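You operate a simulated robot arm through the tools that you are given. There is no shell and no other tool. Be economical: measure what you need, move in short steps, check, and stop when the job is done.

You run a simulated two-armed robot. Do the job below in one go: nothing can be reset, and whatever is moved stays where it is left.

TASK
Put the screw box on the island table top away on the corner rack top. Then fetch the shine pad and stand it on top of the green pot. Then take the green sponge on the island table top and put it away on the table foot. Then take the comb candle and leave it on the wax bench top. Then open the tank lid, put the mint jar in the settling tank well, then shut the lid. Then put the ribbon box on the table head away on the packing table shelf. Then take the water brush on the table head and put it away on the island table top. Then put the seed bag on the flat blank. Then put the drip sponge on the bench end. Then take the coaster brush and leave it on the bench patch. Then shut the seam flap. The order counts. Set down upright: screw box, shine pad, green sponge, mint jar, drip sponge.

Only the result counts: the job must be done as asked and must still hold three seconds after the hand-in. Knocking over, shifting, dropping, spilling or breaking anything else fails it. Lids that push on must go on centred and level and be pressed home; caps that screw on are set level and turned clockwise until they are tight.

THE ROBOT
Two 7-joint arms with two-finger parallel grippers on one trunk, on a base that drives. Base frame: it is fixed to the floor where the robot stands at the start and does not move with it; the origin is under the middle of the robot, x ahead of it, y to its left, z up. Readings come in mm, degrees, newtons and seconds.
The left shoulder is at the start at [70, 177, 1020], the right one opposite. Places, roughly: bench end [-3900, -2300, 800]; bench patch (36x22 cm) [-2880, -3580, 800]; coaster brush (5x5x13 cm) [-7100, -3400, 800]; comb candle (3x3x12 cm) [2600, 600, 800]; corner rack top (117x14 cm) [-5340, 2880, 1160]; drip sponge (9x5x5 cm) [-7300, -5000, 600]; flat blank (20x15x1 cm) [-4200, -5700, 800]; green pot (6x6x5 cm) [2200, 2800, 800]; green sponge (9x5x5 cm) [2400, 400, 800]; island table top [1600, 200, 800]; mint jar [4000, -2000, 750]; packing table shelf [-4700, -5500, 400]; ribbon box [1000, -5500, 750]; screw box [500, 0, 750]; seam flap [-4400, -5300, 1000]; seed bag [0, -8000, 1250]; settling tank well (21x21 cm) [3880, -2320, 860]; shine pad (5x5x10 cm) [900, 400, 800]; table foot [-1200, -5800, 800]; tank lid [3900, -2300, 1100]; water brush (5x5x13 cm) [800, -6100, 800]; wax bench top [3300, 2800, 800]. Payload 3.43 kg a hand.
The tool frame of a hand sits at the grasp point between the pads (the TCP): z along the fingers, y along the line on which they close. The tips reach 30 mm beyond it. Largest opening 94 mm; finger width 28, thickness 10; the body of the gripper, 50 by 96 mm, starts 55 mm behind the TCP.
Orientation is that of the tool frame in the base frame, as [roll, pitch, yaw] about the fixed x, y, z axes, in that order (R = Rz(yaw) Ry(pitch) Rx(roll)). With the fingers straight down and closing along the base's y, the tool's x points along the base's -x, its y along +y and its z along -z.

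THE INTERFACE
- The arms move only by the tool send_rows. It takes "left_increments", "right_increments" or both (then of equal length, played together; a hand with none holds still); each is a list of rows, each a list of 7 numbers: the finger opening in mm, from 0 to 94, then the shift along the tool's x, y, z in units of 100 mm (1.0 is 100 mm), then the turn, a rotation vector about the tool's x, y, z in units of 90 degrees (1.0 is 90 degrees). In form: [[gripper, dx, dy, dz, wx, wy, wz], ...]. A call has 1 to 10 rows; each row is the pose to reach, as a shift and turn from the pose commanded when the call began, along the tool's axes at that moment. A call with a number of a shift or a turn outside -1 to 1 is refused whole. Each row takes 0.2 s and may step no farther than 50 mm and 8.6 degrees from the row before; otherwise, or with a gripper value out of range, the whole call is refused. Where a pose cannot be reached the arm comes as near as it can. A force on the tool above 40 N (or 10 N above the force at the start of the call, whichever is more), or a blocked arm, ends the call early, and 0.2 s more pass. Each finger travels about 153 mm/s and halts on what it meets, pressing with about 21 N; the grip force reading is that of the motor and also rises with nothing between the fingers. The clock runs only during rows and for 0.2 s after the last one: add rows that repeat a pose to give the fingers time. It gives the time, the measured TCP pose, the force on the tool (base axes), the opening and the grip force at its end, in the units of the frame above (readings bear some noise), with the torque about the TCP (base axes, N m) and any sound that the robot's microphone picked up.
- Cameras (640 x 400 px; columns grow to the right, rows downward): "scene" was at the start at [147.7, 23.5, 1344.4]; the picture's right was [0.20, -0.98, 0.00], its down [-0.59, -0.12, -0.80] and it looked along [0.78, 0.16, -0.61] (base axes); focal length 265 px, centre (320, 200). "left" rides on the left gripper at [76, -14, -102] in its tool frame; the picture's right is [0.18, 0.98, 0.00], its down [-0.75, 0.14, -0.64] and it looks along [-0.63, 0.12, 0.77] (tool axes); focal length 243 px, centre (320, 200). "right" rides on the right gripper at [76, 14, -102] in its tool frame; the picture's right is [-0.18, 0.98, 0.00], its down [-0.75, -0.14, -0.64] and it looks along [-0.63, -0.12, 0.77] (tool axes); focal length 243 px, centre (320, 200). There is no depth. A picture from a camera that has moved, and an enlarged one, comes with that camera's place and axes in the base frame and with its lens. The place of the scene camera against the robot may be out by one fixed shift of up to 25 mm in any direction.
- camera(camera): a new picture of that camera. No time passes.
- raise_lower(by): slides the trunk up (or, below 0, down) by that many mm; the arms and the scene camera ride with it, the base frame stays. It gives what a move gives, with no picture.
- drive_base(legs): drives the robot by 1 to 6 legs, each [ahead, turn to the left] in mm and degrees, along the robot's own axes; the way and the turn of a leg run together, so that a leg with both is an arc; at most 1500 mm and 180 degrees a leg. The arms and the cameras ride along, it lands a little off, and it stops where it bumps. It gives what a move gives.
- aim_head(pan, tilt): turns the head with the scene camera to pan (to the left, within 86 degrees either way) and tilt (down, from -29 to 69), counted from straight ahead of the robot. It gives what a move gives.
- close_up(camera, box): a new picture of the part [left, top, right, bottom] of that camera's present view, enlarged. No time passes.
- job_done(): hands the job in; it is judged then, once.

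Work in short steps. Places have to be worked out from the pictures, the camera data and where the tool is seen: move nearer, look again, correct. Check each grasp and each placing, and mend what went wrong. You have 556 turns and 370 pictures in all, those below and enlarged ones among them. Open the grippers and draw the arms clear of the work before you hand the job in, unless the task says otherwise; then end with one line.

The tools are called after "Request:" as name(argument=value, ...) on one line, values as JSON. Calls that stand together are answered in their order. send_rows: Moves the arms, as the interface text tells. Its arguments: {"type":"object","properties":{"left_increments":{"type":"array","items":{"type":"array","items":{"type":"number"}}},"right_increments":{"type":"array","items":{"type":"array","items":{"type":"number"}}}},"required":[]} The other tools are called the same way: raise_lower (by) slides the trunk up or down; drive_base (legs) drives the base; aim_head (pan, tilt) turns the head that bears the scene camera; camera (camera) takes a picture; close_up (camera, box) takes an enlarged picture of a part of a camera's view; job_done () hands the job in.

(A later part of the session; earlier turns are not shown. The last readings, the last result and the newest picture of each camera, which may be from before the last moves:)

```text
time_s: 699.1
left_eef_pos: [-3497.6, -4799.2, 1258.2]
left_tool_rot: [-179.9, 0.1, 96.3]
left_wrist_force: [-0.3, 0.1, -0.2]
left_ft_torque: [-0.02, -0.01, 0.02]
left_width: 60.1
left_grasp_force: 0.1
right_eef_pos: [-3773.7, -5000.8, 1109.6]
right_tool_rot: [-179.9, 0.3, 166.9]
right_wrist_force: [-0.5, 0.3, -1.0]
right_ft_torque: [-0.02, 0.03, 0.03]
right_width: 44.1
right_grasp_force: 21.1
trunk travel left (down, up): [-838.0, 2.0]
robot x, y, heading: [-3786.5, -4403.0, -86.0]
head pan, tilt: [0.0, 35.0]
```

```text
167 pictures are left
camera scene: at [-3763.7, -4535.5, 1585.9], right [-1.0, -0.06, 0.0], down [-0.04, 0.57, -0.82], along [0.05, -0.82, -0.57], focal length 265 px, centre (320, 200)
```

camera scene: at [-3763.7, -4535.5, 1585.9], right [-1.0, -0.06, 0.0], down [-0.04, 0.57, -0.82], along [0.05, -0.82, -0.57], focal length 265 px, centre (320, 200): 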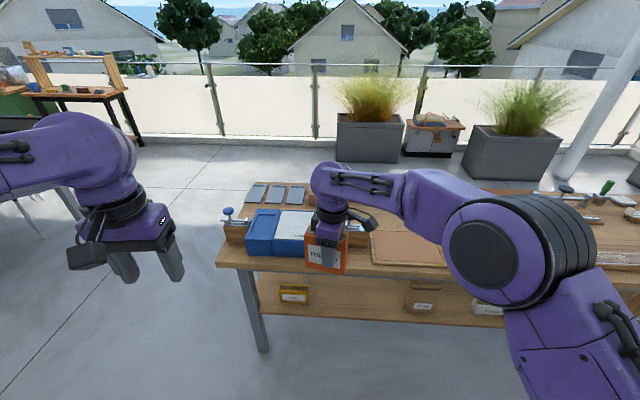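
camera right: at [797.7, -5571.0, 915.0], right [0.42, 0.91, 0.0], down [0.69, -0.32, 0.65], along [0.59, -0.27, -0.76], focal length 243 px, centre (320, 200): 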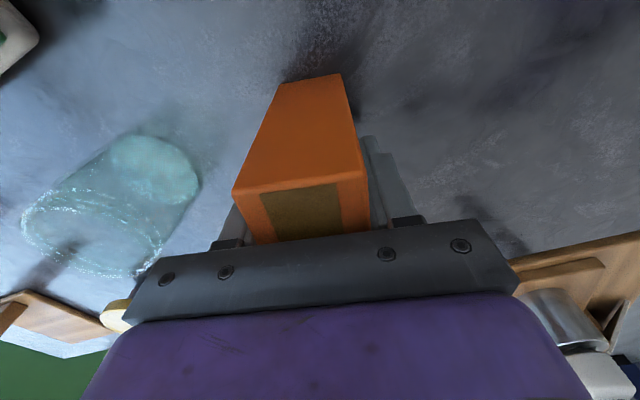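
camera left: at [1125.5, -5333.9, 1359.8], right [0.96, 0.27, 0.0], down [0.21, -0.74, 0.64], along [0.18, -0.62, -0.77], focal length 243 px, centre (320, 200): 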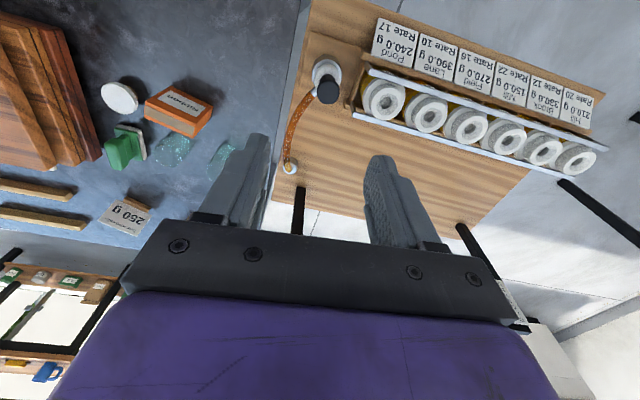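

Retract the hand, turn it so the camera faces the robot, tilt 30°, then lower the trunk.

Request:
send_rows(right_increments=[[10, 0.3, 0.35, 0, 0, 0, 0.05], [10, 0.6, 0.7, 0, 0, 0, 0.13], [10, 0.9, 1.0, 0, 0, 0, 0.22], [10, 0.9, 1.0, 0, 0, 0, 0.31], [10, 0.9, 1.0, 0, 0, 0, 0.4], [10, 0.9, 1.0, 0, 0, 0, 0.49], [10, 0.9, 1.0, 0, 0, 0, 0.58], [10, 0.9, 1.0, 0, 0, 0, 0.67], [10, 0.9, 1.0, 0, 0, 0, 0.76], [10, 0.9, 1.0, 0, 0, 0, 0.81]])

Request:
send_rows(right_increments=[[10, 0.3, 0, 0, 0, 0, 0], [10, 0.6, 0, 0, 0, 0, 0], [10, 0.8, 0, 0, 0, -0.08, 0], [10, 0.8, 0, 0, 0, -0.17, 0], [10, 0.8, 0, 0, 0, -0.26, 0], [10, 0.8, 0, 0, 0, -0.333, 0]])

Request:
raise_lower(by=-480)

Request:
camera(camera="scene")

Request:
camera(camera="right")

```text
time_s: 701.3
left_eef_pos: [-3498.8, -4799.4, 1258.7]
left_tool_rot: [179.8, 0.1, 96.2]
left_wrist_force: [-0.2, -0.2, -0.3]
left_ft_torque: [0.01, 0.01, 0.02]
left_width: 60.2
left_grasp_force: 0.0
right_eef_pos: [-3838.3, -4882.0, 1108.5]
right_tool_rot: [179.8, 0.1, 93.9]
right_wrist_force: [-0.4, 0.2, -1.4]
right_ft_torque: [0.02, 0.02, 0.01]
right_width: 44.3
right_grasp_force: 20.4
trunk travel left (down, up): [-838.0, 2.0]
robot x, y, heading: [-3785.8, -4400.8, -86.2]
head pan, tilt: [0.0, 35.0]
```

```text
time_s: 702.7
left_eef_pos: [-3497.2, -4798.4, 1257.8]
left_tool_rot: [180.0, 0.1, 96.4]
left_wrist_force: [-0.4, -1.1, 0.8]
left_ft_torque: [-0.03, 0.01, -0.01]
left_width: 60.1
left_grasp_force: 0.2
right_eef_pos: [-3842.5, -4800.3, 1109.0]
right_tool_rot: [179.6, 30.1, 93.8]
right_wrist_force: [0.4, -0.6, -1.5]
right_ft_torque: [0.0, 0.0, 0.0]
right_width: 44.3
right_grasp_force: 20.8
trunk travel left (down, up): [-838.0, 2.0]
robot x, y, heading: [-3784.7, -4404.4, -86.3]
head pan, tilt: [0.0, 35.0]
```

```text
refused: -480 is not a number from -400 to 400
```

```text
166 pictures are left
camera scene: at [-3763.3, -4534.4, 1586.1], right [-1.0, -0.06, 0.0], down [-0.04, 0.57, -0.82], along [0.05, -0.82, -0.57], focal length 265 px, centre (320, 200)
```

scene: 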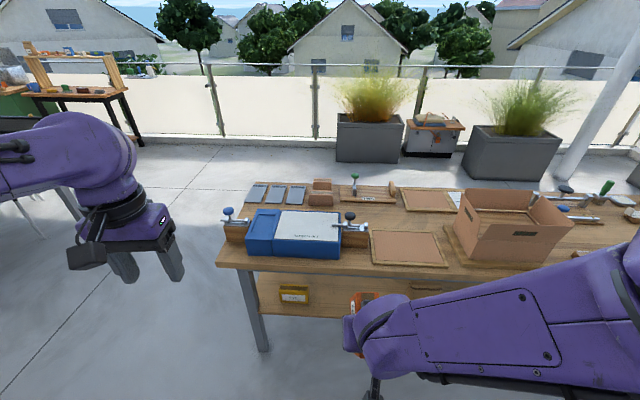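

```text
165 pictures are left
camera right: at [-3836.7, -4681.9, 1160.9], right [0.99, -0.09, 0.1], down [-0.12, -0.34, 0.93], along [-0.05, -0.94, -0.35], focal length 243 px, centre (320, 200)
```

right: 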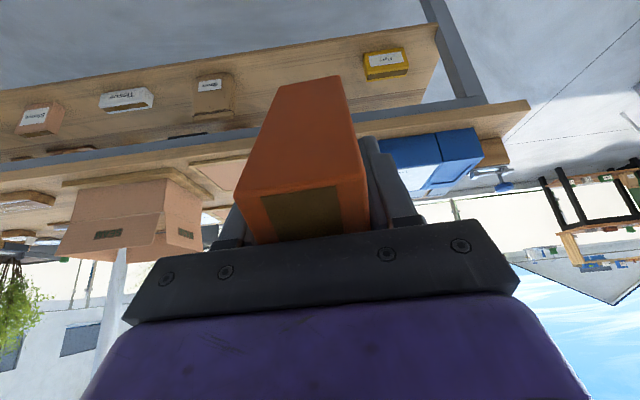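

Lowering the trunk in two steps.

Request:
raise_lower(by=-400)

Request:
raise_lower(by=-100)

Request:
camera(camera="scene")

Request:
camera(camera="right")

```text
time_s: 706.5
left_eef_pos: [-3498.4, -4799.9, 858.6]
left_tool_rot: [-179.9, 0.1, 96.1]
left_wrist_force: [0.4, 1.0, 0.1]
left_ft_torque: [-0.02, 0.02, 0.02]
left_width: 60.0
left_grasp_force: 0.1
right_eef_pos: [-3843.4, -4801.5, 708.9]
right_tool_rot: [179.7, 30.2, 93.7]
right_wrist_force: [-0.4, 0.2, -1.7]
right_ft_torque: [0.01, 0.0, 0.04]
right_width: 44.1
right_grasp_force: 20.6
trunk travel left (down, up): [-438.0, 402.0]
robot x, y, heading: [-3787.0, -4403.3, -86.1]
head pan, tilt: [0.0, 35.0]
```

```text
time_s: 707.9
left_eef_pos: [-3498.5, -4800.3, 757.9]
left_tool_rot: [-179.9, 0.2, 96.3]
left_wrist_force: [-0.1, 0.4, -0.5]
left_ft_torque: [0.01, -0.04, 0.03]
left_width: 59.9
left_grasp_force: 0.0
right_eef_pos: [-3842.7, -4802.1, 608.8]
right_tool_rot: [179.7, 30.2, 93.7]
right_wrist_force: [1.0, 0.8, -0.5]
right_ft_torque: [0.01, -0.03, 0.05]
right_width: 43.9
right_grasp_force: 20.7
trunk travel left (down, up): [-338.0, 502.0]
robot x, y, heading: [-3788.7, -4405.1, -86.3]
head pan, tilt: [0.0, 35.0]
```

```text
164 pictures are left
camera scene: at [-3764.2, -4535.2, 1086.0], right [-1.0, -0.06, 0.0], down [-0.04, 0.57, -0.82], along [0.05, -0.82, -0.57], focal length 265 px, centre (320, 200)
```

scene: 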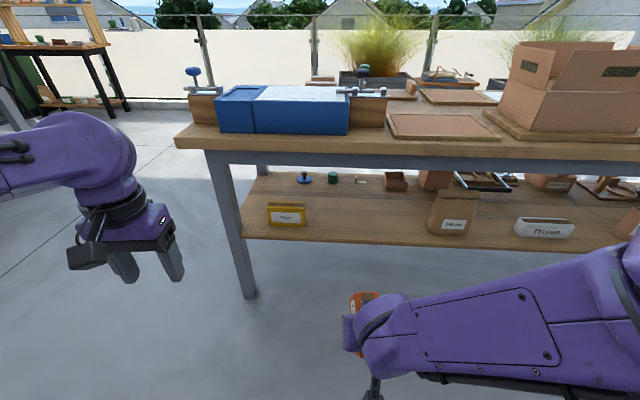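

```text
163 pictures are left
camera right: at [-3837.6, -4683.0, 660.8], right [0.99, -0.09, 0.1], down [-0.12, -0.34, 0.93], along [-0.05, -0.94, -0.35], focal length 243 px, centre (320, 200)
```

right: 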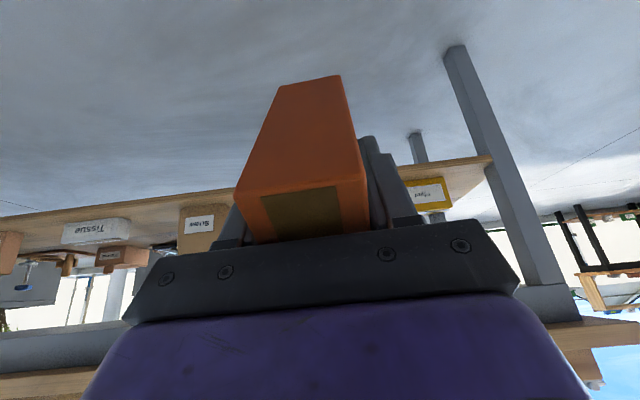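

Shelf surface ≈450; I'll set the box's lower edge down at about y≈−5235, x≈−3870. First extend the arm here, keeping the tilt.

Request:
send_rows(right_increments=[[10, -0.24, -0.07, 0.24, 0, 0, 0], [10, -0.48, -0.13, 0.47, 0, 0, 0], [10, -0.73, -0.2, 0.713, 0, 0, 0]])

Request:
send_rows(right_increments=[[10, -0.24, -0.07, 0.24, 0, 0, 0], [10, -0.48, -0.13, 0.47, 0, 0, 0], [10, -0.73, -0.2, 0.713, 0, 0, 0]])

Request:
camera(camera="right")

Request:
camera(camera="scene")

```text
time_s: 708.7
left_eef_pos: [-3498.4, -4799.2, 757.6]
left_tool_rot: [180.0, 0.0, 96.3]
left_wrist_force: [-0.3, -0.3, -0.2]
left_ft_torque: [0.04, 0.02, 0.04]
left_width: 60.0
left_grasp_force: 0.1
right_eef_pos: [-3857.1, -4902.1, 583.2]
right_tool_rot: [179.7, 30.1, 93.8]
right_wrist_force: [0.2, -0.6, -1.8]
right_ft_torque: [0.01, -0.01, 0.01]
right_width: 44.1
right_grasp_force: 20.9
trunk travel left (down, up): [-338.0, 502.0]
robot x, y, heading: [-3789.6, -4402.2, -86.3]
head pan, tilt: [0.0, 35.0]
```

```text
time_s: 709.5
left_eef_pos: [-3497.7, -4800.8, 757.7]
left_tool_rot: [180.0, 0.0, 96.2]
left_wrist_force: [-0.5, 0.1, 0.6]
left_ft_torque: [0.02, -0.02, 0.0]
left_width: 60.1
left_grasp_force: 0.1
right_eef_pos: [-3869.4, -5000.5, 557.4]
right_tool_rot: [179.9, 30.1, 93.8]
right_wrist_force: [-0.4, 0.1, -0.9]
right_ft_torque: [0.06, 0.0, 0.03]
right_width: 44.3
right_grasp_force: 21.7
trunk travel left (down, up): [-338.0, 502.0]
robot x, y, heading: [-3785.3, -4403.9, -86.5]
head pan, tilt: [0.0, 35.0]
```

```text
162 pictures are left
camera right: at [-3864.3, -4882.2, 609.5], right [0.99, -0.09, 0.1], down [-0.12, -0.34, 0.93], along [-0.05, -0.94, -0.35], focal length 243 px, centre (320, 200)
```

right: 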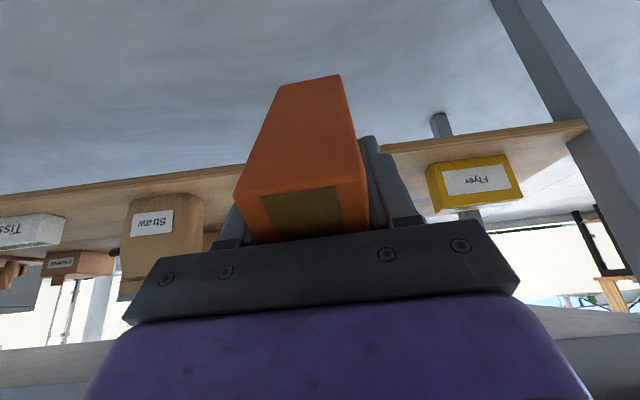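

```text
161 pictures are left
camera scene: at [-3764.4, -4536.1, 1085.8], right [-1.0, -0.06, 0.0], down [-0.04, 0.57, -0.82], along [0.05, -0.82, -0.57], focal length 265 px, centre (320, 200)
```

scene: 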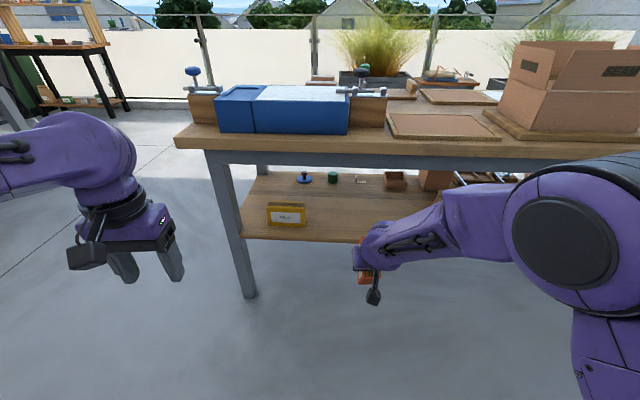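

The box's low edge (~474) clears the shelf (~434). Driving 248 mm forward.

Request:
drive_base(legs=[[245, 0]])

Request:
camera(camera="right")

Request:
camera(camera="scene")

```text
time_s: 711.3
left_eef_pos: [-3481.1, -5051.7, 758.0]
left_tool_rot: [180.0, 0.0, 96.5]
left_wrist_force: [0.2, 0.7, 0.4]
left_ft_torque: [0.0, 0.02, 0.01]
left_width: 60.1
left_grasp_force: 0.1
right_eef_pos: [-3852.9, -5250.4, 558.8]
right_tool_rot: [179.7, 30.0, 93.9]
right_wrist_force: [0.7, -0.4, -2.1]
right_ft_torque: [0.02, -0.02, 0.02]
right_width: 44.1
right_grasp_force: 20.8
trunk travel left (down, up): [-338.0, 502.0]
robot x, y, heading: [-3770.3, -4650.7, -86.4]
head pan, tilt: [0.0, 35.0]
```

```text
160 pictures are left
camera right: at [-3846.8, -5132.6, 609.8], right [0.99, -0.09, 0.1], down [-0.12, -0.34, 0.93], along [-0.05, -0.94, -0.35], focal length 243 px, centre (320, 200)
```

right: 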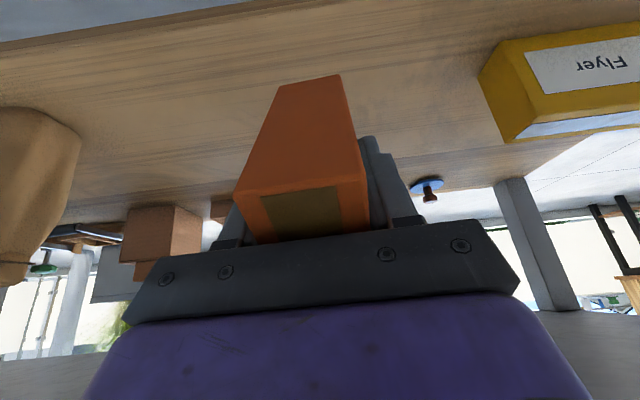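

```text
159 pictures are left
camera scene: at [-3747.6, -4786.8, 1085.8], right [-1.0, -0.07, 0.0], down [-0.04, 0.57, -0.82], along [0.05, -0.82, -0.57], focal length 265 px, centre (320, 200)
```

scene: 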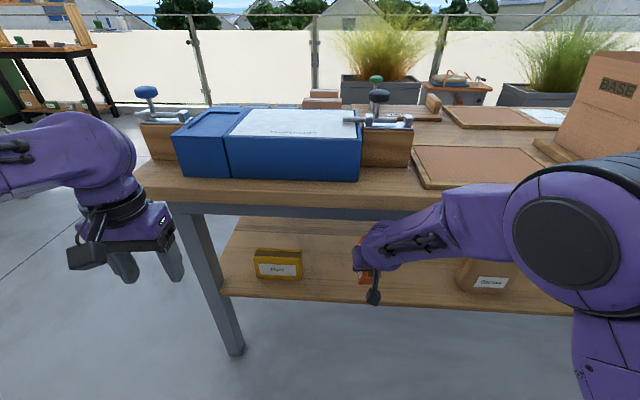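

The shelf edge lies at y≈−5228, so I need ~35 mm more. Driving in a little.

Request:
drive_base(legs=[[38, 0]])

Request:
send_rows(right_increments=[[10, 0.04, 0, 0.07, 0, 0, 0], [10, 0.08, 0, 0.14, 0, 0, 0], [10, 0.11, 0, 0.19, 0, 0, 0], [10, 0.14, 0, 0.24, 0, 0, 0], [10, 0.17, 0, 0.29, 0, 0, 0], [10, 0.2, 0, 0.34, 0, 0, 0]])

Request:
camera(camera="right")

Request:
camera(camera="scene")

```text
time_s: 712.2
left_eef_pos: [-3478.3, -5086.8, 757.7]
left_tool_rot: [-180.0, 0.0, 96.5]
left_wrist_force: [-0.3, -0.6, -0.7]
left_ft_torque: [0.0, 0.03, 0.0]
left_width: 59.9
left_grasp_force: 0.0
right_eef_pos: [-3848.5, -5288.3, 557.8]
right_tool_rot: [179.6, 29.9, 93.8]
right_wrist_force: [-0.1, -1.2, -1.6]
right_ft_torque: [0.04, -0.05, -0.03]
right_width: 43.9
right_grasp_force: 20.9
trunk travel left (down, up): [-338.0, 502.0]
robot x, y, heading: [-3767.2, -4695.2, -86.0]
head pan, tilt: [0.0, 35.0]
```

```text
time_s: 713.6
left_eef_pos: [-3477.3, -5088.0, 758.4]
left_tool_rot: [179.9, 0.1, 96.4]
left_wrist_force: [-1.0, 0.3, -0.6]
left_ft_torque: [-0.02, -0.03, -0.01]
left_width: 59.9
left_grasp_force: 0.1
right_eef_pos: [-3850.0, -5288.1, 520.6]
right_tool_rot: [179.7, 30.1, 93.8]
right_wrist_force: [-0.2, 0.2, -0.8]
right_ft_torque: [0.03, -0.04, -0.01]
right_width: 44.3
right_grasp_force: 21.0
trunk travel left (down, up): [-338.0, 502.0]
robot x, y, heading: [-3765.9, -4689.8, -86.4]
head pan, tilt: [0.0, 35.0]
```

```text
158 pictures are left
camera right: at [-3844.8, -5169.3, 571.4], right [0.99, -0.09, 0.1], down [-0.12, -0.34, 0.93], along [-0.05, -0.94, -0.35], focal length 243 px, centre (320, 200)
```

right: 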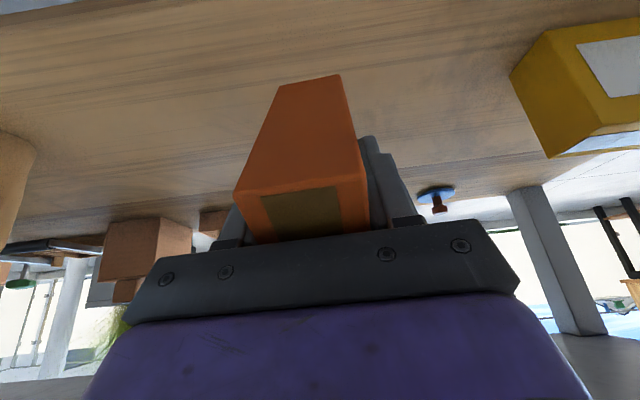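

```text
157 pictures are left
camera scene: at [-3745.2, -4823.5, 1085.9], right [-1.0, -0.07, 0.0], down [-0.04, 0.57, -0.82], along [0.05, -0.82, -0.57], focal length 265 px, centre (320, 200)
```

scene: 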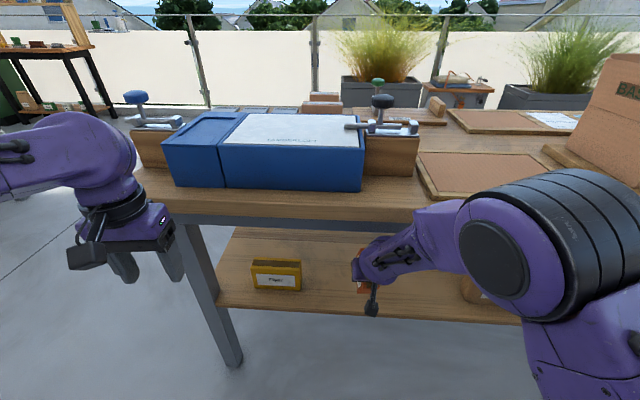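

No contact yet. Lowering further in 5 mm steps.

Request:
send_rows(right_increments=[[10, 0.025, 0, 0.043, 0, 0, 0], [10, 0.05, 0, 0.086, 0, 0, 0], [10, 0.075, 0, 0.13, 0, 0, 0], [10, 0.1, 0, 0.173, 0, 0, 0], [10, 0.125, 0, 0.216, 0, 0, 0], [10, 0.15, 0, 0.26, 0, 0, 0], [10, 0.175, 0, 0.3, 0, 0, 0], [10, 0.2, 0, 0.345, 0, 0, 0]])

Request:
camera(camera="right")

```text
time_s: 715.4
left_eef_pos: [-3479.2, -5086.9, 758.0]
left_tool_rot: [180.0, 0.0, 96.5]
left_wrist_force: [-0.6, 0.1, 0.3]
left_ft_torque: [-0.01, -0.01, 0.01]
left_width: 59.9
left_grasp_force: 0.1
right_eef_pos: [-3850.0, -5288.3, 479.3]
right_tool_rot: [179.7, 30.1, 93.8]
right_wrist_force: [0.2, -0.2, -1.1]
right_ft_torque: [0.03, -0.02, 0.0]
right_width: 43.9
right_grasp_force: 20.9
trunk travel left (down, up): [-338.0, 502.0]
robot x, y, heading: [-3768.2, -4694.6, -86.0]
head pan, tilt: [0.0, 35.0]
```

```text
156 pictures are left
camera right: at [-3844.3, -5168.5, 530.2], right [0.99, -0.09, 0.1], down [-0.12, -0.34, 0.93], along [-0.05, -0.94, -0.35], focal length 243 px, centre (320, 200)
```

right: 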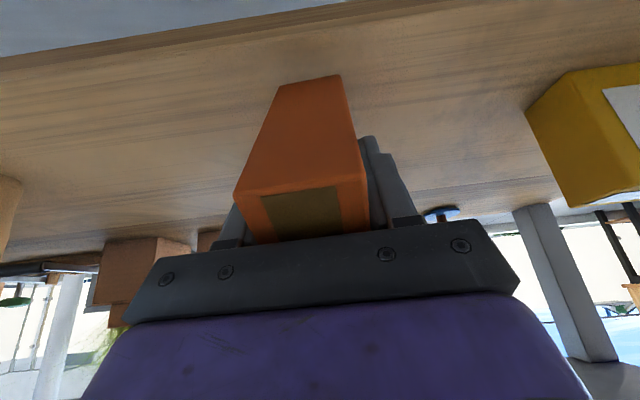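

Still free; continue down.

Request:
send_rows(right_increments=[[10, 0.02, 0, 0.035, 0, 0, 0], [10, 0.04, 0, 0.069, 0, 0, 0], [10, 0.06, 0, 0.104, 0, 0, 0], [10, 0.08, 0, 0.138, 0, 0, 0], [10, 0.1, 0, 0.173, 0, 0, 0], [10, 0.12, 0, 0.207, 0, 0, 0], [10, 0.14, 0, 0.242, 0, 0, 0], [10, 0.16, 0, 0.276, 0, 0, 0], [10, 0.18, 0, 0.31, 0, 0, 0], [10, 0.2, 0, 0.345, 0, 0, 0]])

Request:
camera(camera="right")

Request:
camera(camera="scene")

```text
time_s: 716.7
left_eef_pos: [-3478.1, -5085.8, 758.8]
left_tool_rot: [180.0, 0.2, 96.4]
left_wrist_force: [0.2, -0.2, -0.3]
left_ft_torque: [0.04, -0.01, -0.01]
left_width: 60.0
left_grasp_force: 0.1
right_eef_pos: [-3849.9, -5290.2, 464.8]
right_tool_rot: [179.7, 30.8, 93.7]
right_wrist_force: [-0.4, 2.2, 20.8]
right_ft_torque: [0.16, 0.21, -0.03]
right_width: 44.1
right_grasp_force: 21.1
trunk travel left (down, up): [-338.0, 502.0]
robot x, y, heading: [-3767.4, -4692.8, -86.2]
head pan, tilt: [0.0, 35.0]
stopped in row 6 (right hand): the force on the tool passed its limit (the readings are from after the stop); the commanded pose is now the measured one
```

```text
155 pictures are left
camera right: at [-3843.9, -5171.0, 514.1], right [0.99, -0.09, 0.1], down [-0.12, -0.33, 0.94], along [-0.05, -0.94, -0.34], focal length 243 px, centre (320, 200)
```

right: 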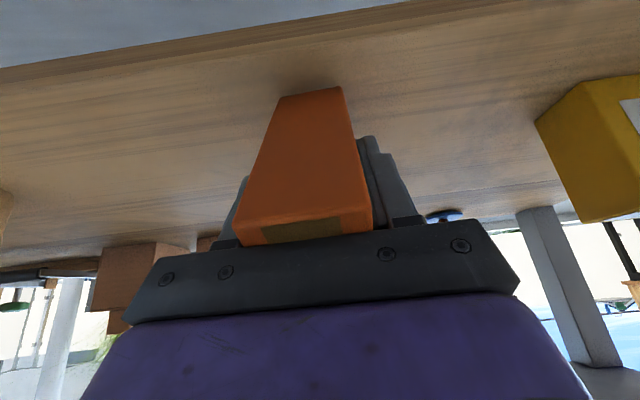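

```text
154 pictures are left
camera scene: at [-3744.8, -4820.6, 1086.3], right [-1.0, -0.06, 0.0], down [-0.04, 0.57, -0.82], along [0.05, -0.82, -0.57], focal length 265 px, centre (320, 200)
```

scene: 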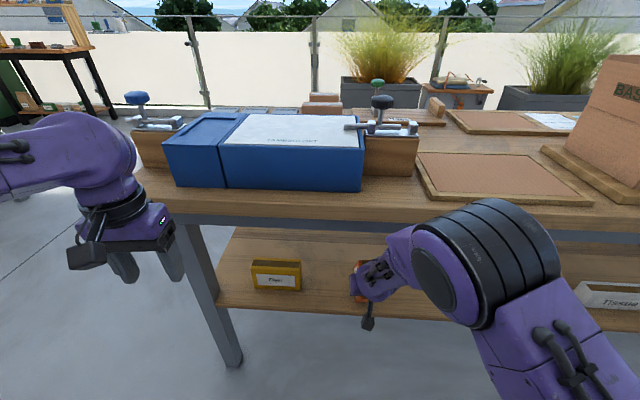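

Contact, and the box is pivoting upright in the grip. Pressing down ~13 mm more to flatten its base on the shelf.

Request:
send_rows(right_increments=[[10, 0.02, 0, 0.035, 0, 0, 0], [10, 0.04, 0, 0.069, 0, 0, 0], [10, 0.05, 0, 0.09, 0, 0, 0], [10, 0.065, 0, 0.112, 0, 0, 0]])

Request:
camera(camera="right")

```text
time_s: 717.1
left_eef_pos: [-3478.0, -5085.1, 757.9]
left_tool_rot: [-180.0, 0.3, 96.3]
left_wrist_force: [0.3, -0.8, -0.5]
left_ft_torque: [0.03, 0.01, 0.01]
left_width: 60.1
left_grasp_force: 0.1
right_eef_pos: [-3850.0, -5293.7, 464.4]
right_tool_rot: [179.5, 31.4, 93.6]
right_wrist_force: [0.5, 2.0, 21.6]
right_ft_torque: [0.15, 0.43, -0.05]
right_width: 44.2
right_grasp_force: 21.0
trunk travel left (down, up): [-338.0, 502.0]
robot x, y, heading: [-3763.7, -4690.7, -86.3]
head pan, tilt: [0.0, 35.0]
stopped in row 2 (right hand): the force on the tool passed its limit (the readings are from after the stop); the commanded pose is now the measured one
```

```text
153 pictures are left
camera right: at [-3844.1, -5173.4, 513.0], right [0.99, -0.09, 0.1], down [-0.13, -0.32, 0.94], along [-0.05, -0.94, -0.33], focal length 243 px, centre (320, 200)
```

right: 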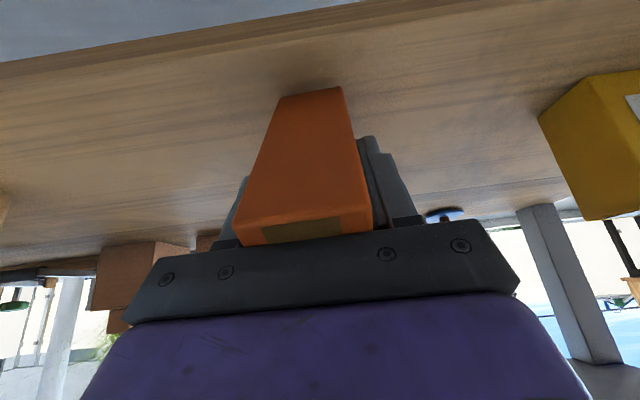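

Good enough; releasing and withdrawing along the tool axis.

Request:
send_rows(right_increments=[[50, 0, 0, 0, 0, 0, 0], [60, 0, 0, 0, 0, 0, 0], [75, 0, 0, 0, 0, 0, 0], [75, 0, 0, 0, 0, 0, 0], [75, 0, 0, -0.2, 0, 0, 0], [75, 0, 0, -0.5, 0, 0, 0], [75, 0, 0, -0.9, 0, 0, 0]])

Request:
camera(camera="right")

```text
time_s: 718.7
left_eef_pos: [-3478.7, -5085.4, 759.5]
left_tool_rot: [179.9, 0.1, 96.4]
left_wrist_force: [0.2, 0.3, 0.8]
left_ft_torque: [-0.05, 0.03, -0.03]
left_width: 60.1
left_grasp_force: 0.0
right_eef_pos: [-3860.7, -5244.9, 537.7]
right_tool_rot: [178.5, 30.3, 92.0]
right_wrist_force: [-0.4, 0.7, 0.4]
right_ft_torque: [-0.01, -0.01, 0.0]
right_width: 75.0
right_grasp_force: 0.0
trunk travel left (down, up): [-338.0, 502.0]
robot x, y, heading: [-3763.2, -4691.8, -86.5]
head pan, tilt: [0.0, 35.0]
```

```text
152 pictures are left
camera right: at [-3852.4, -5127.0, 588.3], right [0.99, -0.11, 0.12], down [-0.15, -0.33, 0.93], along [-0.07, -0.94, -0.34], focal length 243 px, centre (320, 200)
```

right: 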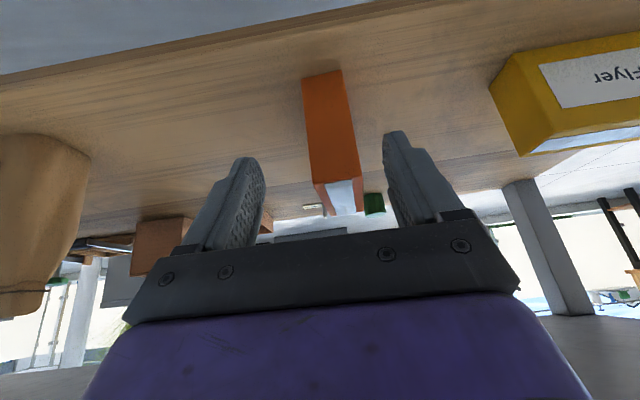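

The ribbon box stands on the shelf. Backing out, raising the trunk and levelling the hand.

Request:
drive_base(legs=[[-450, 0]])

Request:
raise_lower(by=400)

Request:
send_rows(right_increments=[[75, 0, 0, 0, 0, 0.08, 0], [75, 0, 0, 0, 0, 0.16, 0], [75, 0, 0, 0, 0, 0.24, 0], [75, 0, 0, 0, 0, 0.333, 0], [75, 0, 0, -0.4, 0, 0.333, 0], [75, 0, 0, -0.8, 0, 0.333, 0], [75, 0, 0, -1.0, 0, 0.333, 0]])

Request:
drive_base(legs=[[0, 86], [1500, 0], [130, 0], [0, -90]])

Request:
aim_head(pan=0, tilt=20)

Request:
camera(camera="scene")

```text
time_s: 721.5
left_eef_pos: [-3507.7, -4638.6, 758.5]
left_tool_rot: [-179.9, 0.1, 96.6]
left_wrist_force: [0.4, 0.3, -0.4]
left_ft_torque: [0.01, 0.03, -0.01]
left_width: 59.8
left_grasp_force: 0.1
right_eef_pos: [-3884.3, -4800.0, 541.5]
right_tool_rot: [178.2, 30.9, 92.4]
right_wrist_force: [0.3, 0.5, -0.3]
right_ft_torque: [0.0, 0.01, 0.02]
right_width: 75.1
right_grasp_force: 0.2
trunk travel left (down, up): [-338.0, 502.0]
robot x, y, heading: [-3795.5, -4244.0, -86.2]
head pan, tilt: [0.0, 35.0]
```

```text
time_s: 725.3
left_eef_pos: [-3507.8, -4638.3, 1157.9]
left_tool_rot: [-180.0, 0.1, 96.6]
left_wrist_force: [0.6, -0.1, -0.6]
left_ft_torque: [-0.02, 0.0, -0.01]
left_width: 60.0
left_grasp_force: 0.0
right_eef_pos: [-3883.8, -4800.1, 941.3]
right_tool_rot: [177.9, 30.9, 92.1]
right_wrist_force: [0.4, 0.0, 0.0]
right_ft_torque: [-0.01, -0.01, -0.01]
right_width: 74.9
right_grasp_force: 0.2
trunk travel left (down, up): [-738.0, 102.0]
robot x, y, heading: [-3795.9, -4243.6, -85.8]
head pan, tilt: [0.0, 35.0]
```

```text
time_s: 726.9
left_eef_pos: [-3508.2, -4637.6, 1158.1]
left_tool_rot: [180.0, 0.1, 96.5]
left_wrist_force: [1.1, 0.0, -2.1]
left_ft_torque: [0.0, -0.03, 0.01]
left_width: 59.9
left_grasp_force: 0.0
right_eef_pos: [-3889.9, -4746.7, 1030.5]
right_tool_rot: [178.4, 0.9, 93.3]
right_wrist_force: [-0.1, -0.4, 1.2]
right_ft_torque: [0.01, -0.01, -0.06]
right_width: 74.9
right_grasp_force: 0.1
trunk travel left (down, up): [-738.0, 102.0]
robot x, y, heading: [-3797.5, -4241.2, -86.3]
head pan, tilt: [0.0, 35.0]
```

```text
time_s: 742.6
left_eef_pos: [-1939.8, -4632.9, 1157.8]
left_tool_rot: [179.9, 0.1, 92.5]
left_wrist_force: [-0.4, -0.4, 0.7]
left_ft_torque: [-0.01, 0.01, 0.0]
left_width: 60.2
left_grasp_force: 0.1
right_eef_pos: [-2328.0, -4714.9, 1029.2]
right_tool_rot: [178.4, 1.0, 89.1]
right_wrist_force: [-0.2, -0.9, -0.5]
right_ft_torque: [0.01, -0.03, 0.01]
right_width: 74.9
right_grasp_force: 0.1
trunk travel left (down, up): [-738.0, 102.0]
robot x, y, heading: [-2201.5, -4216.8, -90.2]
head pan, tilt: [0.0, 35.0]
```

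```text
time_s: 743.4
left_eef_pos: [-1939.6, -4633.5, 1158.4]
left_tool_rot: [179.9, 0.0, 92.5]
left_wrist_force: [-0.1, -0.9, 0.9]
left_ft_torque: [-0.02, 0.0, 0.01]
left_width: 59.9
left_grasp_force: 0.0
right_eef_pos: [-2329.2, -4714.9, 1029.9]
right_tool_rot: [178.4, 1.0, 89.1]
right_wrist_force: [0.0, -0.7, 0.5]
right_ft_torque: [0.03, 0.0, 0.04]
right_width: 75.1
right_grasp_force: 0.0
trunk travel left (down, up): [-738.0, 102.0]
robot x, y, heading: [-2197.7, -4220.2, -90.1]
head pan, tilt: [0.0, 20.0]
```

```text
151 pictures are left
camera scene: at [-2187.9, -4355.5, 1509.8], right [-1.0, 0.0, 0.0], down [0.0, 0.34, -0.94], along [0.0, -0.94, -0.34], focal length 265 px, centre (320, 200)
```

scene: 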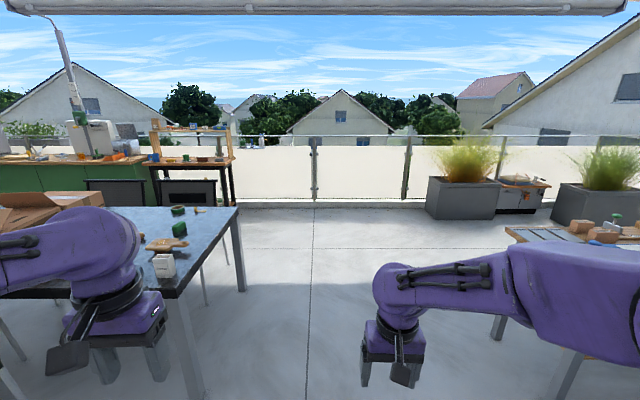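

Clear floor. Drive south past the table's end, turn east and look.

Request:
drive_base(legs=[[1500, 0], [1300, 0], [0, 90]])

Request:
camera(camera="scene")

```text
time_s: 760.8
left_eef_pos: [-1835.1, -6776.1, 1157.7]
left_tool_rot: [179.8, 0.1, -177.8]
left_wrist_force: [0.7, 0.5, 0.1]
left_ft_torque: [0.0, 0.02, 0.0]
left_width: 60.0
left_grasp_force: 0.0
right_eef_pos: [-1758.1, -7165.0, 1029.0]
right_tool_rot: [178.4, 0.8, 178.7]
right_wrist_force: [-0.6, -1.0, 0.1]
right_ft_torque: [0.04, 0.02, 0.0]
right_width: 75.0
right_grasp_force: 0.0
trunk travel left (down, up): [-738.0, 102.0]
robot x, y, heading: [-2253.9, -7030.6, -0.5]
head pan, tilt: [0.0, 20.0]
```

```text
150 pictures are left
camera scene: at [-2096.5, -7029.2, 1509.8], right [-0.01, -1.0, 0.0], down [-0.34, 0.0, -0.94], along [0.94, -0.01, -0.34], focal length 265 px, centre (320, 200)
```

scene: 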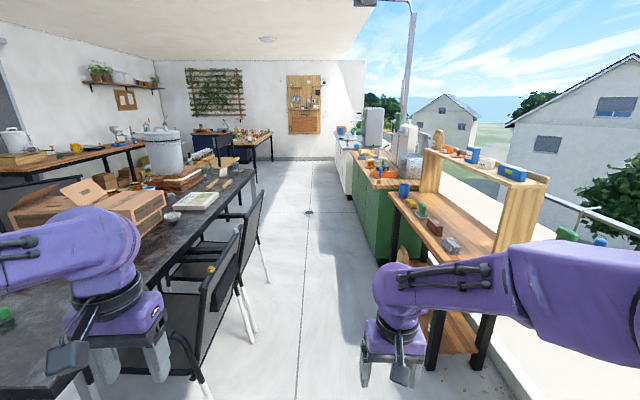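

The corridor (y −6570…−7700) is free. Driving east to x≈830 and turning to face the table head from the south.

Request:
drive_base(legs=[[0, -0.5], [1500, 0], [1500, 0], [80, 0], [0, 91]])

Request:
aim_head(pan=0, tilt=30)

Request:
camera(camera="scene")

```text
time_s: 779.9
left_eef_pos: [534.5, -6595.9, 1158.5]
left_tool_rot: [179.8, 0.1, -88.4]
left_wrist_force: [-0.4, -0.1, -0.8]
left_ft_torque: [0.0, 0.01, -0.01]
left_width: 60.2
left_grasp_force: 0.1
right_eef_pos: [922.8, -6520.8, 1029.6]
right_tool_rot: [178.4, 1.1, -91.8]
right_wrist_force: [-0.4, 0.2, -0.6]
right_ft_torque: [0.0, 0.05, 0.01]
right_width: 74.9
right_grasp_force: 0.0
trunk travel left (down, up): [-738.0, 102.0]
robot x, y, heading: [786.9, -7018.0, 88.9]
head pan, tilt: [0.0, 20.0]
```

```text
time_s: 780.6
left_eef_pos: [532.4, -6596.2, 1158.7]
left_tool_rot: [179.8, 0.1, -88.4]
left_wrist_force: [-0.6, 0.4, -0.5]
left_ft_torque: [-0.03, 0.03, -0.01]
left_width: 60.1
left_grasp_force: 0.0
right_eef_pos: [924.9, -6520.2, 1029.5]
right_tool_rot: [178.4, 1.1, -91.7]
right_wrist_force: [-0.5, -0.5, -0.3]
right_ft_torque: [0.01, 0.03, -0.01]
right_width: 74.9
right_grasp_force: 0.0
trunk travel left (down, up): [-738.0, 102.0]
robot x, y, heading: [785.8, -7016.1, 88.9]
head pan, tilt: [0.0, 30.0]
```

```text
149 pictures are left
camera scene: at [802.2, -6868.4, 1493.8], right [1.0, -0.02, 0.0], down [-0.01, -0.5, -0.87], along [0.02, 0.87, -0.5], focal length 265 px, centre (320, 200)
```

scene: 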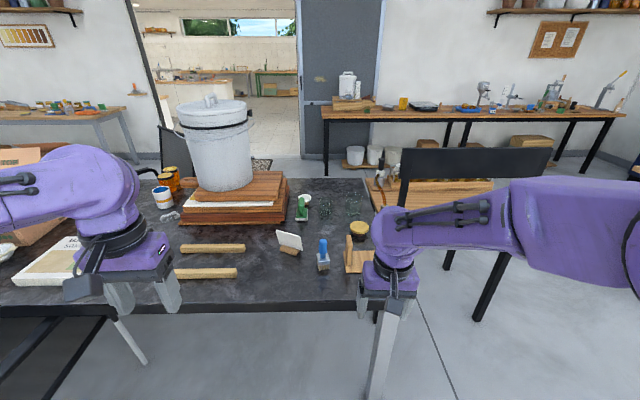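

The water brush (blue handle) is at about (832, −6130). Driving 430 mm in.

Request:
drive_base(legs=[[420, 0]])

Request:
camera(camera="right")

Request:
aim_head(pan=0, tilt=45)

Request:
camera(camera="scene")

```text
time_s: 783.1
left_eef_pos: [548.7, -6175.7, 1158.4]
left_tool_rot: [179.9, 0.1, -89.0]
left_wrist_force: [-0.1, -0.1, 0.2]
left_ft_torque: [0.02, 0.01, 0.02]
left_width: 59.9
left_grasp_force: 0.2
right_eef_pos: [940.2, -6105.1, 1030.4]
right_tool_rot: [178.4, 1.1, -92.4]
right_wrist_force: [-0.2, -0.4, 0.0]
right_ft_torque: [-0.02, 0.0, -0.01]
right_width: 75.1
right_grasp_force: 0.0
trunk travel left (down, up): [-738.0, 102.0]
robot x, y, heading: [801.3, -6596.4, 88.2]
head pan, tilt: [0.0, 30.0]
```

```text
148 pictures are left
camera right: at [924.2, -6181.6, 1132.5], right [-0.97, 0.22, 0.03], down [0.19, 0.73, 0.65], along [0.12, 0.64, -0.76], focal length 243 px, centre (320, 200)
```

right: 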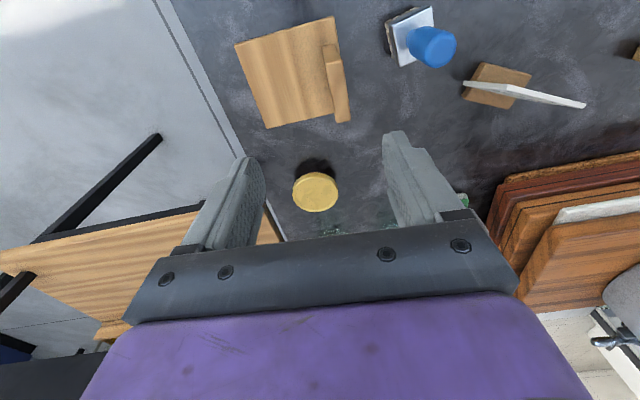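

```text
time_s: 783.9
left_eef_pos: [549.8, -6174.8, 1157.8]
left_tool_rot: [179.9, 0.1, -89.0]
left_wrist_force: [-0.1, -0.4, 0.1]
left_ft_torque: [0.02, -0.01, 0.0]
left_width: 59.9
left_grasp_force: 0.0
right_eef_pos: [937.9, -6104.6, 1029.3]
right_tool_rot: [178.3, 0.9, -92.3]
right_wrist_force: [0.0, -0.7, -0.5]
right_ft_torque: [-0.01, 0.01, -0.05]
right_width: 75.0
right_grasp_force: 0.1
trunk travel left (down, up): [-738.0, 102.0]
robot x, y, heading: [797.8, -6596.5, 88.5]
head pan, tilt: [0.0, 45.0]
```

```text
147 pictures are left
camera scene: at [814.2, -6459.3, 1471.2], right [1.0, -0.03, 0.0], down [-0.02, -0.71, -0.71], along [0.02, 0.71, -0.71], focal length 265 px, centre (320, 200)
```

scene: 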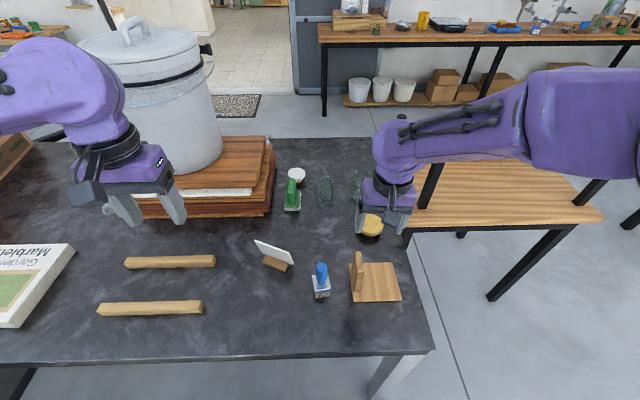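

Brush ≈(816, −6115). Moving the right hand over it.

Request:
send_rows(right_increments=[[75, 0.03, 0.35, 0, 0, 0, 0], [75, 0.07, 0.7, 0, 0, 0, 0], [75, 0.1, 1.0, 0.2, 0, 0, 0]])

Request:
send_rows(right_increments=[[75, 0.03, 0.2, 0.1, 0, 0, 0], [75, 0.03, 0.21, 0.4, 0, 0, 0]])

Request:
camera(camera="right")

```text
time_s: 784.7
left_eef_pos: [548.9, -6175.3, 1156.5]
left_tool_rot: [-180.0, 0.1, -89.1]
left_wrist_force: [-0.4, -0.8, -0.2]
left_ft_torque: [-0.03, 0.0, 0.0]
left_width: 60.0
left_grasp_force: 0.1
right_eef_pos: [836.6, -6112.0, 1010.7]
right_tool_rot: [178.4, 0.8, -92.4]
right_wrist_force: [-1.0, -0.2, -0.6]
right_ft_torque: [-0.01, -0.03, -0.03]
right_width: 75.0
right_grasp_force: 0.0
trunk travel left (down, up): [-738.0, 102.0]
robot x, y, heading: [796.2, -6597.4, 88.2]
head pan, tilt: [0.0, 45.0]
```

```text
time_s: 785.3
left_eef_pos: [549.2, -6173.1, 1157.9]
left_tool_rot: [179.9, 0.2, -89.1]
left_wrist_force: [0.5, -0.2, -0.1]
left_ft_torque: [0.0, 0.01, -0.02]
left_width: 60.0
left_grasp_force: 0.0
right_eef_pos: [816.0, -6107.9, 979.6]
right_tool_rot: [177.1, 1.3, -93.1]
right_wrist_force: [1.4, 0.6, 0.5]
right_ft_torque: [-0.04, -0.01, -0.02]
right_width: 75.3
right_grasp_force: 0.0
trunk travel left (down, up): [-738.0, 102.0]
robot x, y, heading: [796.1, -6596.0, 88.1]
head pan, tilt: [0.0, 45.0]
```

```text
146 pictures are left
camera right: at [803.1, -6184.8, 1082.1], right [-0.97, 0.24, 0.05], down [0.21, 0.73, 0.65], along [0.11, 0.64, -0.76], focal length 243 px, centre (320, 200)
```

right: 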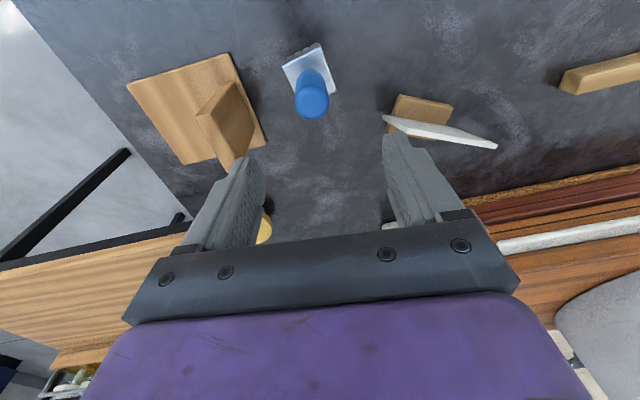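

Brush at (814, −6118). Descend to TCP≈850 and close on the handle.

Request:
send_rows(right_increments=[[75, 0.1, 0, 0.3, 0.015, 0, 0], [75, 0.1, 0, 0.6, 0.032, 0, 0], [75, 0.1, 0, 0.9, 0.032, 0, 0]])

Request:
camera(camera="right")

```text
time_s: 786.1
left_eef_pos: [548.0, -6175.7, 1158.0]
left_tool_rot: [-180.0, 0.1, -88.9]
left_wrist_force: [0.5, -0.1, 0.4]
left_ft_torque: [0.03, -0.03, 0.03]
left_width: 60.1
left_grasp_force: 0.1
right_eef_pos: [819.6, -6111.6, 892.0]
right_tool_rot: [179.0, 0.9, -94.6]
right_wrist_force: [1.0, 0.4, 0.3]
right_ft_torque: [0.0, 0.0, 0.01]
right_width: 75.0
right_grasp_force: 0.0
trunk travel left (down, up): [-738.0, 102.0]
robot x, y, heading: [796.9, -6594.4, 88.1]
head pan, tilt: [0.0, 45.0]
```

```text
145 pictures are left
camera right: at [800.3, -6186.4, 994.2], right [-0.96, 0.26, 0.02], down [0.21, 0.73, 0.65], along [0.16, 0.63, -0.76], focal length 243 px, centre (320, 200)
```

right: 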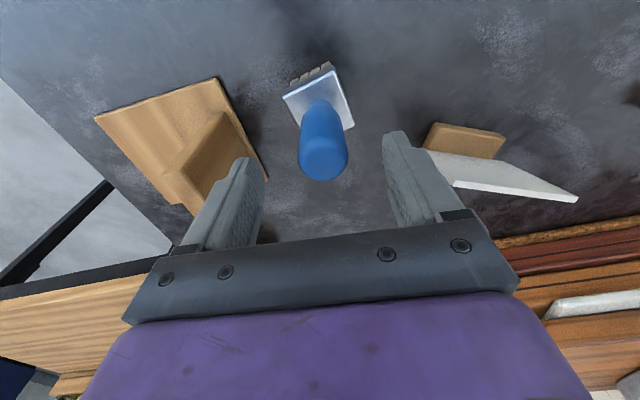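

Centred. Lower 42 mm and close.

Request:
send_rows(right_increments=[[75, 0.06, 0.02, 0.2, 0, 0, 0], [75, 0.06, 0.02, 0.42, 0, 0, 0], [75, 0.06, 0.02, 0.42, 0, 0, 0], [40, 0.06, 0.02, 0.42, 0, 0, 0], [5, 0.06, 0.02, 0.42, 0, 0, 0], [5, 0.06, 0.02, 0.42, 0, 0, 0], [5, 0.06, 0.02, 0.42, 0, 0, 0]])

Request:
send_rows(right_increments=[[5, 0, 0, -0.15, 0, 0, 0], [5, 0, 0, -0.4, 0, 0, 0], [5, 0, 0, -0.7, 0, 0, 0], [5, 0, 0, -1.0, 0, 0, 0]])

Request:
camera(camera="right")

```text
time_s: 787.7
left_eef_pos: [549.0, -6176.4, 1157.6]
left_tool_rot: [-180.0, 0.1, -89.1]
left_wrist_force: [-0.2, -0.3, -0.4]
left_ft_torque: [0.01, 0.01, -0.02]
left_width: 60.2
left_grasp_force: 0.3
right_eef_pos: [818.9, -6121.5, 844.5]
right_tool_rot: [-179.3, 0.9, -93.5]
right_wrist_force: [-1.8, -0.3, 4.4]
right_ft_torque: [0.17, 0.21, 0.01]
right_width: 30.1
right_grasp_force: 21.1
trunk travel left (down, up): [-738.0, 102.0]
robot x, y, heading: [798.5, -6600.2, 88.1]
head pan, tilt: [0.0, 45.0]
```

```text
time_s: 788.9
left_eef_pos: [549.5, -6175.1, 1157.6]
left_tool_rot: [179.9, 0.2, -89.0]
left_wrist_force: [-0.1, -0.7, 0.1]
left_ft_torque: [-0.01, 0.01, -0.03]
left_width: 59.9
left_grasp_force: 0.1
right_eef_pos: [816.2, -6137.2, 911.2]
right_tool_rot: [-179.6, -4.2, -94.2]
right_wrist_force: [-0.3, 0.0, -1.0]
right_ft_torque: [0.01, 0.0, 0.0]
right_width: 30.0
right_grasp_force: 20.9
trunk travel left (down, up): [-738.0, 102.0]
robot x, y, heading: [799.4, -6595.4, 88.1]
head pan, tilt: [0.0, 45.0]
stopped in row 4 (right hand): the arm was blocked; the commanded pose is now the measured one
```

```text
144 pictures are left
camera right: at [796.9, -6204.2, 1020.0], right [-0.97, 0.25, -0.02], down [0.19, 0.79, 0.59], along [0.16, 0.56, -0.81], focal length 243 px, centre (320, 200)
```

right: 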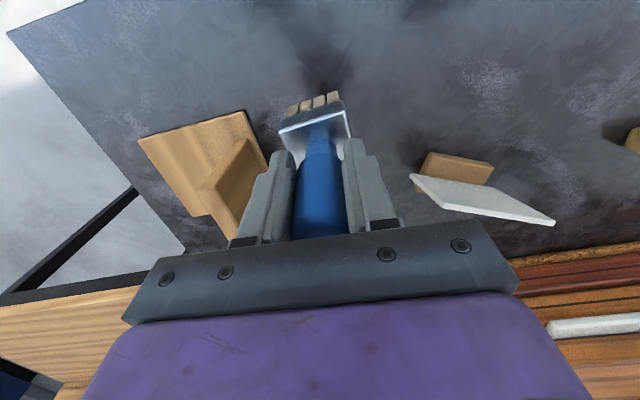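

Brush held at 30 mm. The arm is near a limit, so I back the base straight out.

Request:
drive_base(legs=[[-420, 0]])

Request:
send_rows(right_increments=[[5, -0.2, -0.2, -0.2, 0, 0, 0], [5, -0.4, -0.4, -0.4, 0, 0, 0], [5, -0.6, -0.6, -0.6, 0, 0, 0], [5, -0.8, -0.8, -0.8, 0, 0, 0]])

Request:
camera(camera="scene")

```text
time_s: 791.5
left_eef_pos: [534.4, -6602.6, 1157.6]
left_tool_rot: [179.9, 0.1, -88.6]
left_wrist_force: [0.7, 0.5, -0.8]
left_ft_torque: [-0.03, -0.01, 0.03]
left_width: 59.9
left_grasp_force: 0.1
right_eef_pos: [802.4, -6563.0, 913.4]
right_tool_rot: [-179.6, -4.1, -93.6]
right_wrist_force: [0.3, -0.6, -0.6]
right_ft_torque: [0.02, 0.01, -0.01]
right_width: 29.7
right_grasp_force: 21.1
trunk travel left (down, up): [-738.0, 102.0]
robot x, y, heading: [784.4, -7024.3, 88.6]
head pan, tilt: [0.0, 45.0]
```

```text
time_s: 792.5
left_eef_pos: [534.5, -6602.0, 1158.4]
left_tool_rot: [179.9, 0.1, -88.7]
left_wrist_force: [0.1, -0.6, -1.1]
left_ft_torque: [-0.05, 0.0, 0.0]
left_width: 59.9
left_grasp_force: 0.0
right_eef_pos: [884.7, -6482.6, 988.4]
right_tool_rot: [-179.5, -4.1, -93.6]
right_wrist_force: [-0.5, 0.7, -0.8]
right_ft_torque: [0.0, -0.01, -0.01]
right_width: 29.7
right_grasp_force: 20.7
trunk travel left (down, up): [-738.0, 102.0]
robot x, y, heading: [789.8, -7023.6, 88.6]
head pan, tilt: [0.0, 45.0]
```

```text
143 pictures are left
camera scene: at [802.8, -6885.3, 1471.1], right [1.0, -0.02, 0.0], down [-0.02, -0.71, -0.71], along [0.02, 0.71, -0.71], focal length 265 px, centre (320, 200)
```

scene: 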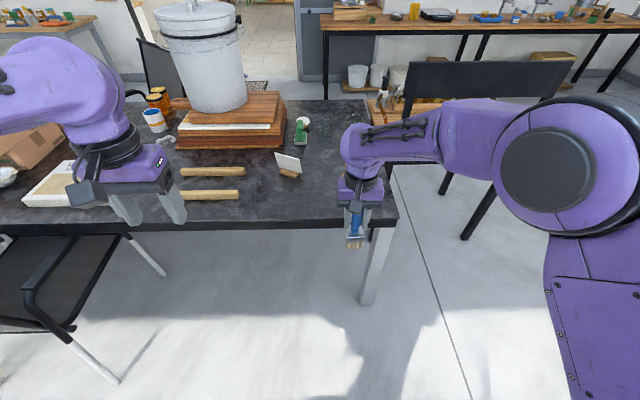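

Brush in hand. Driving back round the west end of the table to the workshop.

Request:
drive_base(legs=[[0, 91.4], [1500, 0], [1500, 0], [0, -90], [1500, 0], [1200, 0]])

Request:
aim_head(pan=0, tilt=25)

```text
time_s: 827.4
left_eef_pos: [-2520.3, -3874.6, 1157.5]
left_tool_rot: [179.9, 0.1, -86.7]
left_wrist_force: [0.0, 0.2, -0.2]
left_ft_torque: [0.02, 0.01, -0.03]
left_width: 59.9
left_grasp_force: 0.0
right_eef_pos: [-2175.1, -3741.9, 988.0]
right_tool_rot: [-179.7, -3.9, -91.5]
right_wrist_force: [0.9, 0.5, -1.2]
right_ft_torque: [0.0, 0.0, -0.01]
right_width: 29.0
right_grasp_force: 20.8
trunk travel left (down, up): [-738.0, 102.0]
robot x, y, heading: [-2253.7, -4283.8, 90.6]
head pan, tilt: [0.0, 45.0]
```

```text
time_s: 828.2
left_eef_pos: [-2520.5, -3874.6, 1158.6]
left_tool_rot: [179.9, 0.1, -86.6]
left_wrist_force: [-0.6, 0.6, -0.1]
left_ft_torque: [-0.01, 0.0, -0.02]
left_width: 59.9
left_grasp_force: 0.0
right_eef_pos: [-2174.5, -3741.5, 989.2]
right_tool_rot: [-179.5, -4.0, -91.5]
right_wrist_force: [-0.1, -0.1, 0.2]
right_ft_torque: [0.02, -0.01, 0.03]
right_width: 29.0
right_grasp_force: 20.9
trunk travel left (down, up): [-738.0, 102.0]
robot x, y, heading: [-2254.0, -4287.0, 90.8]
head pan, tilt: [0.0, 25.0]
```

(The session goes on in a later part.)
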